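You operate a simulated robot arm through the tools that you are given. There is no shell and no other tool. Be economical: measure what you need, move in short steps, check, and stop when the job is done.

Carry out the task below with a simulated robot arm. There is one attempt and no reset: what you move stays moved.

TASK
Stack the blue carton that says "59" from the top of the white bench on top of the blue carton labelled "62".
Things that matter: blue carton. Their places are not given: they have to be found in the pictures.

It is judged by the outcome, as a careful person would: the job done as asked, and still so three seconds after it is handed in. It fails if anything else is knocked over, pushed out of place, dropped, spilled or broken.

THE ROBOT
A 7-joint arm with a two-finger parallel gripper, fixed in place. Base frame: the origin is at the foot of the arm, x ahead of it, y to its left, z up; the work surface is at about z = 0. Lengths are in mm, angles in rad, forces in N, time in s.
With the tool pointing down near the work surface it reaches from about 240 to 620 mm from the base axis. Its first joint turns from -1.152 to 1.152 rad. Payload 2.6 kg.
Tool frame: the origin (TCP) lies between the finger pads and is the grasp point; the fingertips stand 30 mm ahead of it; z points along the fingers, y is the line along which they close. The gripper opens to 94 mm. The fingers are 28 mm wide and 10 mm thick; the gripper's body (50 by 96 mm) begins 55 mm behind the TCP.
Orientation is that of the tool frame in the base frame, as a unit quaternion [x, y, z, w]. With the fingers straight down and closing along the base's y, the tool's x points along the base's -x, its y along +y and its z along -z.

THE INTERFACE
- The arm moves only by the tool drive_tool. Its argument "steps" is one flat list of numbers, 6 for each row, row after row: the shift along the tool's x, y, z in mm, then the turn, a rotation vector about the tool's x, y, z in rad. In form: [tx, ty, tz, ax, ay, az, tx, ty, tz, ax, ay, az, ...]. A call has 1 to 12 rows; each row is the pose to reach, as a shift and turn from the pose commanded when the call began, along the tool's axes at that moment. "jaw" is the finger opening in mm, from 0 to 94, set as the call begins (left out, the last holds). A row lasts 0.2 s, in which the tool goes at most 50 mm and 0.15 rad; a call with a longer step from one row to the next is refused whole, and so is a gripper value outside its range. A pose out of reach is approached as far as the arm can. The call stops where the force on the tool passes 40 N (or 10 N more than at its start, if that is more) or the arm is blocked; 0.2 s more then pass. The fingers move at their own pace (about 72 mm/s each) and stop on an object; they squeeze with about 32 N. The grip force told is the motor's: it shows also when the fingers shut on nothing. Time passes only in rows, and 0.2 s behind the last, so rows that repeat a pose let the fingers close. It gives the time, the measured TCP pose, the force on the tool (base axes), the opening and the grip force at its end, in the units of the frame above (readings bear some noise), and new pictures: "show" is both (left out), scene, wrist or none.
- Cameras (640 x 400 px; columns grow to the right, rows downward): "scene" is fixed at [32.7, 425.5, 575.3]; the picture's right is [-0.82, -0.58, 0.00], its down [-0.27, 0.38, -0.89] and it looks along [0.51, -0.72, -0.46] (base axes); focal length 331 px, centre (320, 200). "wrist" rides on the gripper at [-37, 0, -58] in the tool frame; the picture's right is [0.00, -1.00, 0.00], its down [0.97, 0.00, -0.24] and it looks along [0.24, 0.00, 0.97] (tool axes); focal length 218 px, centre (320, 200).
- measure_at(camera, pixels): for up to 12 pixels [column, row] of the newest picture of that camera ("zoom" is the newest enlarged one), the place [x, y, z] in the base frame of the surface seen there, good to about 2 mm. No time passes.
- zoom(camera, box): a new picture of the part [left, top, right, bottom] of that camera's present view, enlarged. No time passes.
- sign_off(): hands the job in; it is judged then, once.

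Work in short steps. Measure before you move; look again where a grasp or a placing could have gone wrong, and mend it. You have 60 turns and 100 pictures in all, the two below and enlarged ones among them. Open the gripper and draw the arm clear of the work before you hand the job in, unless the task says otherwise; then end with one line.

The tools are called as name(argument=value, ...) on one line, values as JSON. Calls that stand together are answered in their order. drive_tool: Moves the arm, as the interface text tells. Its arguments: {"type":"object","properties":{"steps":{"type":"array"},"jaw":{"type":"number"},"show":{"type":"string","enum":["both","scene","wrist","none"]}},"required":["steps"]} The other tools are called the same way: measure_at (camera, pixels) gives the place of the surface under pixels of a picture; zoom (camera, box) takes an enlarged picture of a part of a camera's view; sign_off () hands the job in.

At the start:

```text
clock: 0.0
ee_pos: [337.7, -76.5, 254.0]
orientation: [0.0, 1.0, -0.001, 0.0]
force: [-0.4, 0.4, 0.8]
opening: 94.0
grip_force: 0.1
```

scene: 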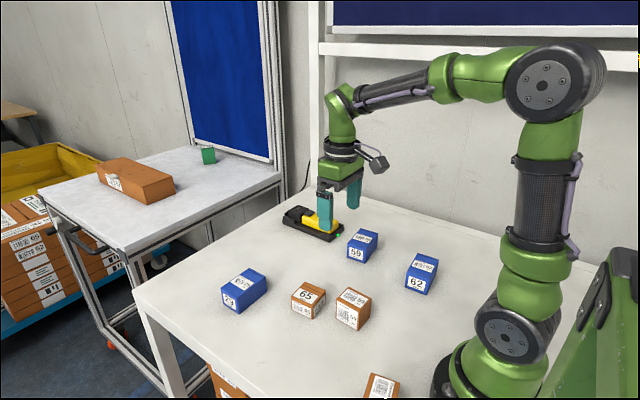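
wrist: 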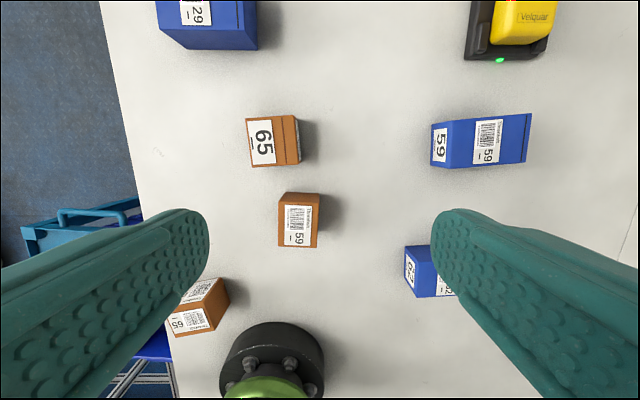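

The blue "59" is at scene (362,245) and the blue "62" at (421,273). I'll enlarge both and measure them.

zoom(camera="scene", box=[320, 210, 460, 310])

measure_at(camera="wrist", pixels=[[452, 124], [528, 116], [523, 160], [450, 164], [490, 142], [434, 250], [437, 290], [418, 250], [418, 294], [540, 180]])

```text
4.00 times, centred on (390, 260) of scene
```

zoom: 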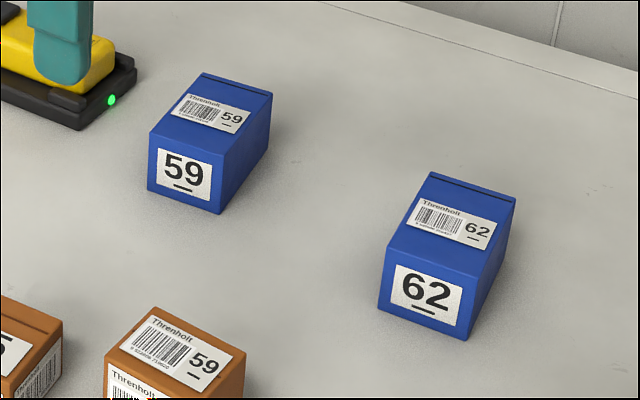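

```text
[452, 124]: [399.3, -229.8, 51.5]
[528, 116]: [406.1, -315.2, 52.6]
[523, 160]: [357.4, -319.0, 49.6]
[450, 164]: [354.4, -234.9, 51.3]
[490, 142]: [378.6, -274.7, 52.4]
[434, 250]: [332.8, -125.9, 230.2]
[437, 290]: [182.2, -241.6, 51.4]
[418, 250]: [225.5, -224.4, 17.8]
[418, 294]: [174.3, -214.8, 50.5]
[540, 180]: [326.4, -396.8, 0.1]
```

Now I'll measure the top corners of both cartons in the zoom.

measure_at(camera="zoom", pixels=[[204, 76], [269, 95], [221, 153], [153, 132], [210, 113], [431, 176], [511, 202], [472, 276], [391, 246], [452, 225], [220, 210], [465, 336]])

```text
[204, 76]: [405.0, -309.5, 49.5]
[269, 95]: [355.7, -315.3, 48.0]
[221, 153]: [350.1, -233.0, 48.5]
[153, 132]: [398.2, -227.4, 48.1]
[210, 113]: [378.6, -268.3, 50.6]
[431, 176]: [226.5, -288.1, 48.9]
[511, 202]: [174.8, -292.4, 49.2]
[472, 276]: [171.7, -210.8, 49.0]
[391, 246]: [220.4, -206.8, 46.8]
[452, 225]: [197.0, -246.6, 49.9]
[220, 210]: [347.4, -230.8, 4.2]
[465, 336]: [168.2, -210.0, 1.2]
```

Both cartons are about 50 × 85 × 50 mm. "59" is centred near (378,-271) with a yaw of about 0.085 rad, and "62" near (198.5,-249.5) with a yaw of about 0.07 rad. I'll turn the tool to close along the short side (base x) and move above "59", staying high.

drive_tool(steps=[-4, -19.5, 0, 0, 0, 0.1486, -8, -39, 0, 0, 0, 0.2972, -12, -58.5, 0, 0, 0, 0.4458, -16, -78, 0, 0, 0, 0.5944, -20, -97.5, 0, 0, 0, 0.743, -24, -117, 0, 0, 0, 0.8916, -28, -136.5, 10, 0, 0, 1.0402, -32, -156, 30, 0, 0, 1.1888, -36, -175, 50, 0, 0, 1.3374, -40, -195, 70, 0, 0, 1.486, -40, -195, 80, 0, 0, 1.486, -40, -195, 80, 0, 0, 1.486], jaw=76)

```text
clock: 2.6
ee_pos: [379.5, -272.7, 172.7]
orientation: [0.677, 0.736, 0.0, 0.0]
force: [0.4, -0.2, 1.1]
opening: 76.0
grip_force: 0.2
```

scene: 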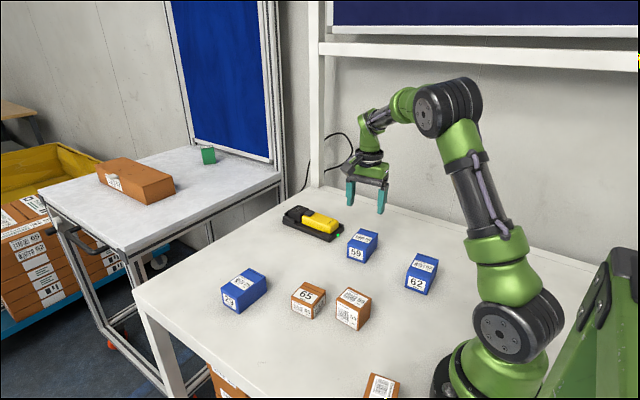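
wrist: 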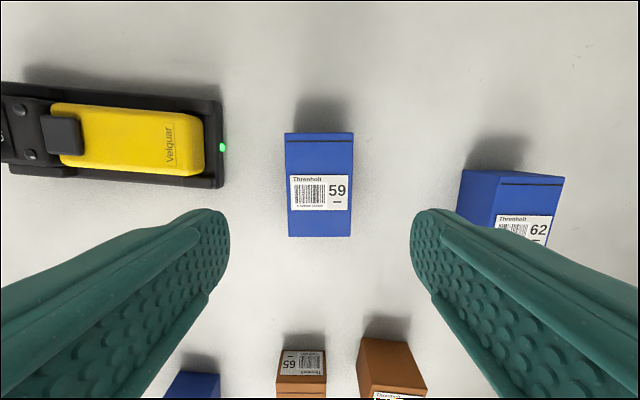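

The carton is well aligned between the fingers. I'll measure its top corners in the wrist view, along with the near edge of the black tool tray.

measure_at(camera="wrist", pixels=[[287, 137], [350, 136], [348, 233], [291, 233], [287, 185], [350, 185], [222, 180], [464, 176], [560, 181]])

```text
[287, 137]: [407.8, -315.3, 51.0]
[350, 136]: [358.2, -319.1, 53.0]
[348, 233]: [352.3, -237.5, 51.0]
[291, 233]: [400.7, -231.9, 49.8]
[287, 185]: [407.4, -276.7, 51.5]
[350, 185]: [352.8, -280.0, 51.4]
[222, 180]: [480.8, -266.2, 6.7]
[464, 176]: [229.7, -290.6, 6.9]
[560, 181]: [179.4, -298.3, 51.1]
```

Centre is about (379.5,-274.5). I'll go straight down to TCP z≈38, with the tips about 8 mm above the bench.

drive_tool(steps=[-1.5, 0, 40, 0, 0, 0, -1.5, 0, 75, 0, 0, 0, -1.5, 0, 105, 0, 0, 0, -1.5, 0, 125, 0, 0, 0, -1.5, 0, 134.5, 0, 0, 0, -1.5, 0, 134.5, 0, 0, 0])

```text
clock: 4.0
ee_pos: [378.3, -274.4, 39.2]
orientation: [0.677, 0.736, -0.001, 0.0]
force: [-0.4, -0.6, 0.3]
opening: 76.1
grip_force: 0.0
```

scene: 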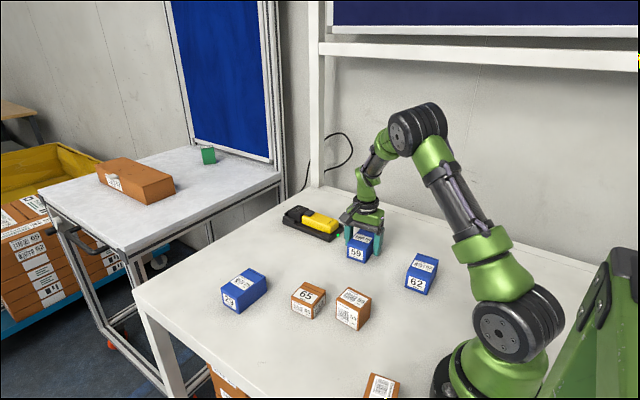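
wrist: 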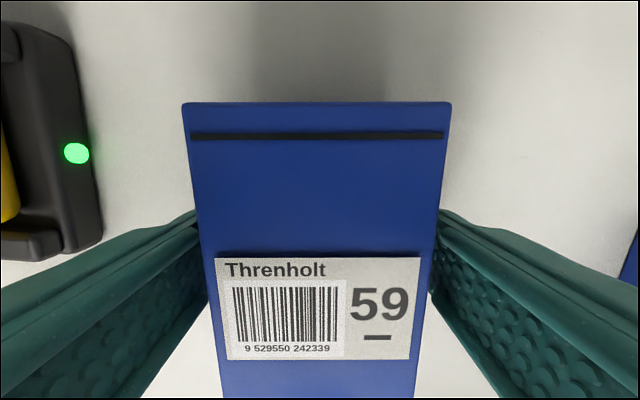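

The fingers straddle the carton, so I'll close.

drive_tool(steps=[0, 0, 0, 0, 0, 0, 0, 0, 0, 0, 0, 0, 0, 0, 0, 0, 0, 0, 0, 0, 0, 0, 0, 0], jaw=30, show="wrist")

drive_tool(steps=[0, 0, -10, 0, 0, 0, 0, 0, -40, 0, 0, 0, 0, 0, -80, 0, 0, 0, 0, 0, -110, 0, 0, 0, 0, 0, -120, 0, 0, 0])

```text
clock: 5.0
ee_pos: [380.2, -273.8, 39.6]
orientation: [0.676, 0.737, 0.0, 0.0]
force: [0.9, 0.7, 0.5]
opening: 60.2
grip_force: 32.1
```

wrist: 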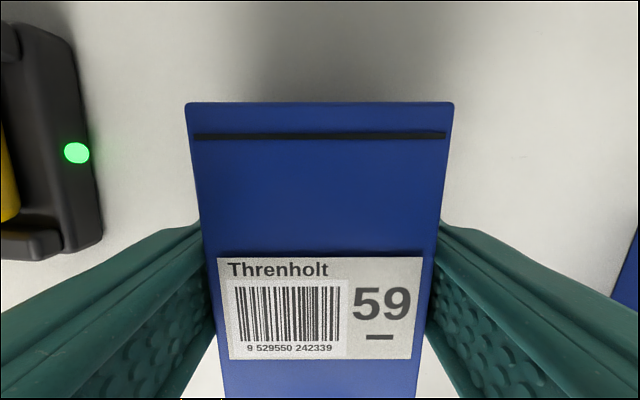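

```text
clock: 6.2
ee_pos: [379.5, -272.6, 159.5]
orientation: [0.677, 0.736, 0.0, 0.0]
force: [-0.6, 0.2, -1.1]
opening: 60.2
grip_force: 31.7
```

scene: 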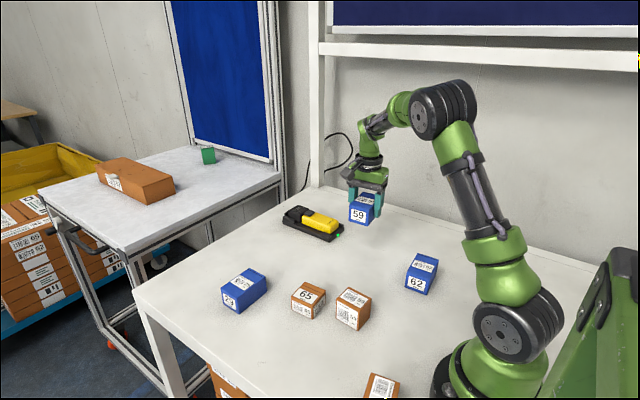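
wrist: 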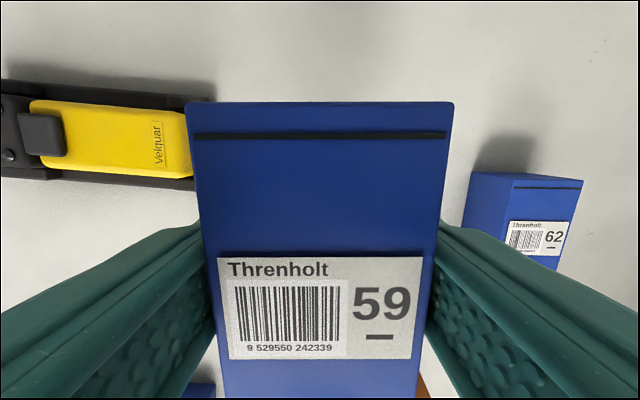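

The grip holds (opening 60.2, box lifted square). I'll carry it above "62", keeping its bottom at z≈120.

drive_tool(steps=[4, -18, 0, 0, 0, 0, 10, -50, 0, 0, 0, 0.01, 17, -85, 0, 0, 0, 0.02, 24, -120, 0, 0, 0, 0.02, 31, -150, 0, 0, 0, 0.02, 35, -170, 0, 0, 0, 0.02, 36.1, -176.6, 0, 0, 0, 0.02, 36.1, -176.6, 0, 0, 0, 0.02, 36.1, -176.6, 0, 0, 0, 0.02])

zoom(camera="scene", box=[350, 190, 490, 310])

```text
clock: 8.2
ee_pos: [199.8, -253.1, 159.2]
orientation: [0.684, 0.729, 0.0, 0.0]
force: [-0.3, 0.1, -2.6]
opening: 60.2
grip_force: 32.0
```

scene: 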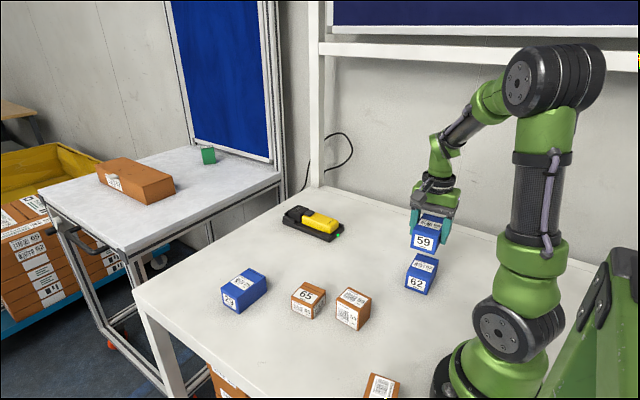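
wrist: 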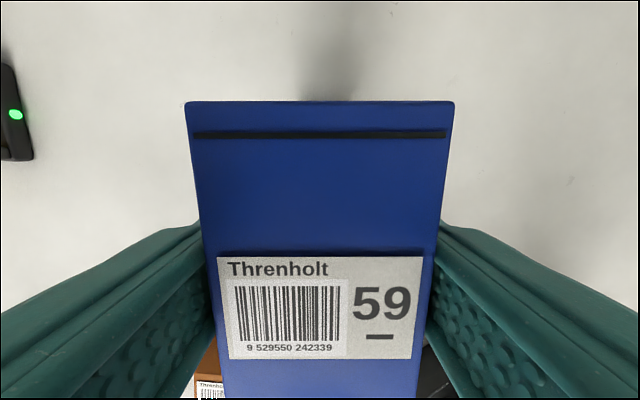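

```text
3.33 times, centred on (420, 250) of scene
```

zoom: 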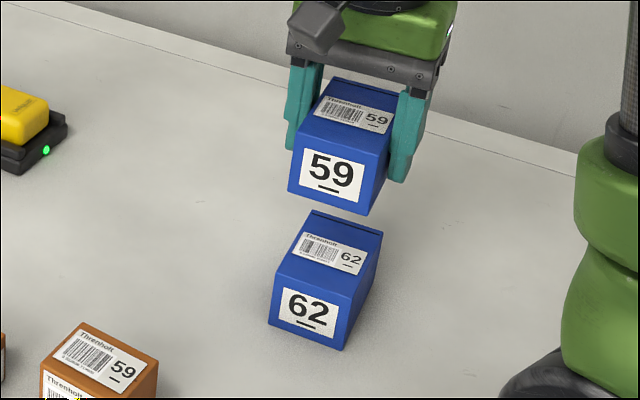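

Looks aligned. I'll compare the front faces of both cartons to confirm.

measure_at(camera="zoom", pixels=[[303, 154], [366, 172], [294, 186], [357, 209], [280, 267], [347, 288], [273, 318], [340, 344], [281, 253], [352, 278], [302, 141], [370, 163]])

```text
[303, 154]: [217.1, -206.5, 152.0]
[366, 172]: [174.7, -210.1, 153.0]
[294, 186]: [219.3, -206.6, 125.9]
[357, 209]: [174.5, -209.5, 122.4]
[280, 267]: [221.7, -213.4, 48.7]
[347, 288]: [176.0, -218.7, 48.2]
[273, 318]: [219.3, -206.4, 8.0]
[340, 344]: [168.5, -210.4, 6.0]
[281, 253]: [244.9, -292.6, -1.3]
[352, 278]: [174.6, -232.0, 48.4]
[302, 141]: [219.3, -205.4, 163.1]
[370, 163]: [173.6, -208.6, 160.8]
```

The front faces match within about 1–2 mm in x and y. I'll lower it, expecting contact at TCP z≈90.

drive_tool(steps=[0, 1, 25, 0, 0, 0, 0, 0, 45, 0, 0, 0, 0, -1, 58, 0, 0, 0, 0, -1, 64, 0, 0, 0, 0, -1, 66, 0, 0, 0, 0, -1, 66, 0, 0, 0])

zoom(camera="scene", box=[350, 190, 490, 310])

```text
clock: 9.6
ee_pos: [199.0, -252.0, 94.8]
orientation: [0.683, 0.73, 0.0, 0.0]
force: [0.6, 0.0, -2.7]
opening: 60.1
grip_force: 32.0
```

scene: 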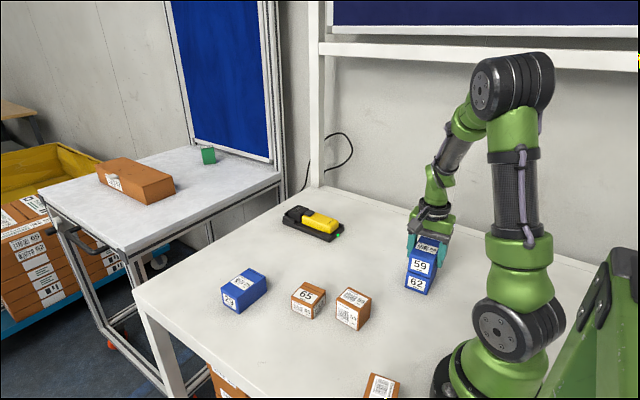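
wrist: 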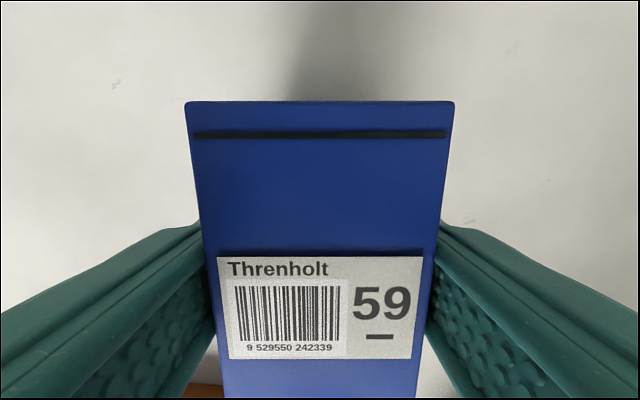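

```text
3.33 times, centred on (420, 250) of scene
```

zoom: 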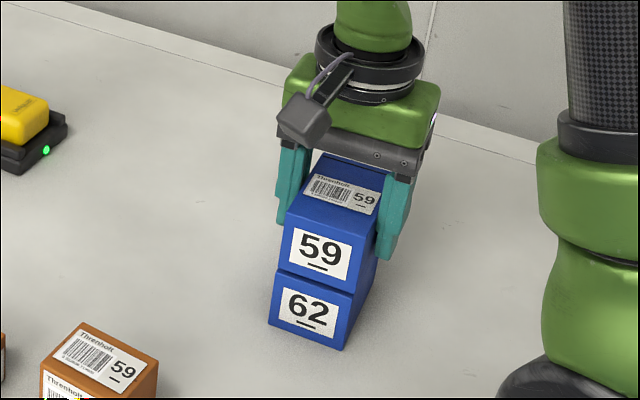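

Aligned, with a gap of about 3 mm and no contact yet. I'll lower in fine steps.

drive_tool(steps=[0, 0, 1, 0, 0, 0, 0, 0, 2, 0, 0, 0, 0, 0, 2.5, 0, 0, 0], show="none")

```text
clock: 10.4
ee_pos: [200.2, -252.8, 90.2]
orientation: [0.684, 0.73, 0.0, 0.001]
force: [-0.1, -0.2, -2.9]
opening: 60.2
grip_force: 32.6
```

drive_tool(steps=[0, 0, 0.7, 0, 0, 0, 0, 0, 0.7, 0, 0, 0], show="none")

zoom(camera="scene", box=[380, 230, 460, 300])

```text
clock: 11.0
ee_pos: [197.9, -252.5, 90.6]
orientation: [0.684, 0.729, 0.0, 0.0]
force: [0.0, -0.4, -2.5]
opening: 60.2
grip_force: 31.9
```

```text
5.71 times, centred on (420, 265) of scene
```

zoom: 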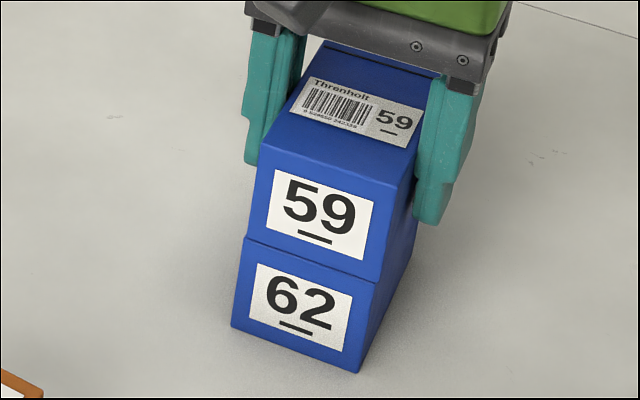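

The force still shows only the carton's weight, so I'll continue down slightly.

drive_tool(steps=[0, 0, 0.5, 0, 0, 0, 0, 0, 1, 0, 0, 0, 0, 0, 1, 0, 0, 0], show="none")

```text
clock: 11.8
ee_pos: [198.2, -253.4, 89.3]
orientation: [0.685, 0.729, 0.0, 0.0]
force: [0.1, 1.6, 0.4]
opening: 60.3
grip_force: 32.0
```

The force rose from -2.6 to +0.4, so the carton is resting on "62". I'll release in place.

drive_tool(steps=[0, 0, 0, 0, 0, 0, 0, 0, 0, 0, 0, 0, 0, 0, 0, 0, 0, 0], jaw=80)

```text
clock: 12.6
ee_pos: [197.9, -253.0, 88.4]
orientation: [0.684, 0.729, 0.0, 0.0]
force: [-0.8, -0.4, 0.1]
opening: 79.9
grip_force: 0.0
```

scene: 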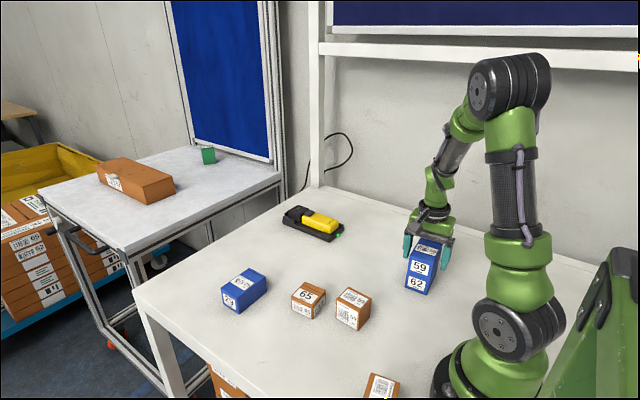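
wrist: 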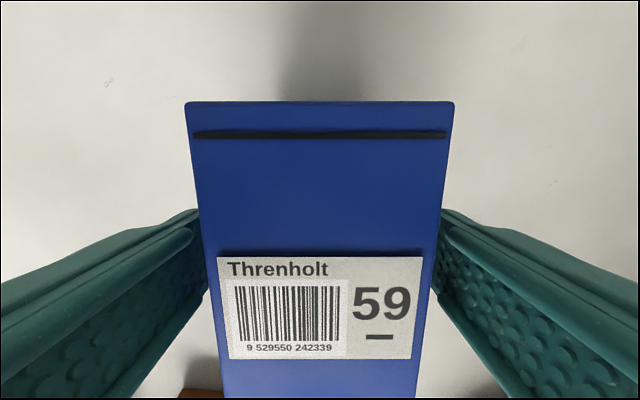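

Released, and the carton stayed put. I'll raise the tool straight up, then move off over the free bench area.

drive_tool(steps=[0, 0, -15, 0, 0, 0, 0, 0, -40, 0, 0, 0, 0, 0, -80, 0, 0, 0, 0, 0, -120, 0, 0, 0, 0, 30, -130, 0, 0, 0, 0, 75, -130, 0, 0, 0, 0, 120, -130, 0, 0, 0, 0, 150, -130, 0, 0, 0, 0, 150, -130, 0, 0, 0])

zoom(camera="scene", box=[350, 190, 490, 310])

```text
clock: 14.6
ee_pos: [346.4, -245.2, 219.6]
orientation: [0.684, 0.729, 0.0, 0.0]
force: [0.1, 0.0, 1.6]
opening: 80.2
grip_force: 0.1
```

scene: 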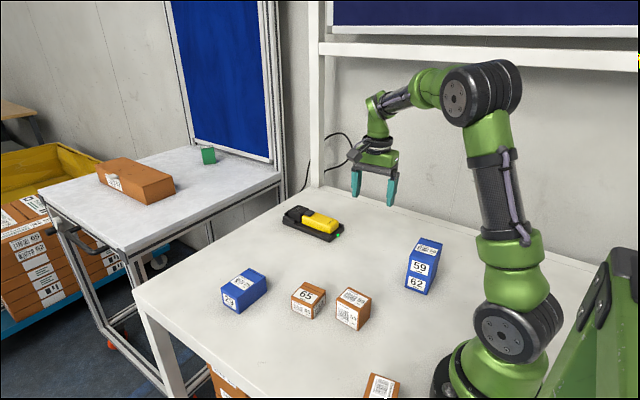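
wrist: 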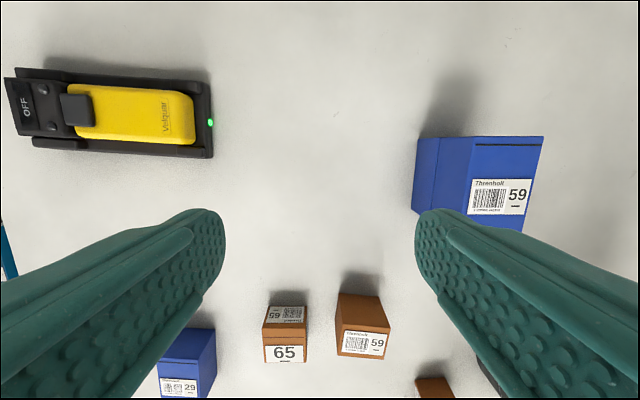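

```text
3.33 times, centred on (420, 250) of scene
```

zoom: 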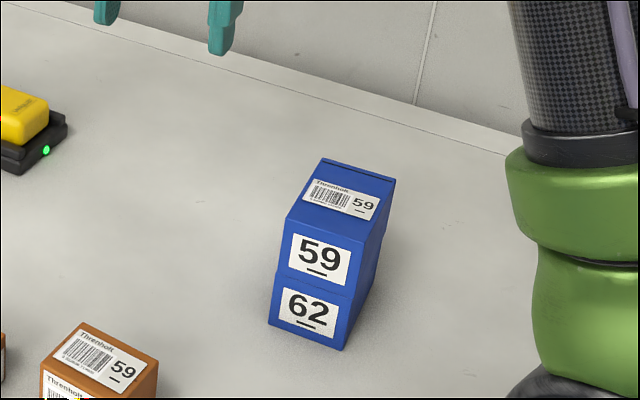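

The stack is square and steady, the other objects haven't moved, and the arm is clear.

sign_off()

```text
The job is handed in.
```

The blue "59" carton now sits squarely on top of the blue "62" carton; nothing else was moved, and the gripper is open and clear.
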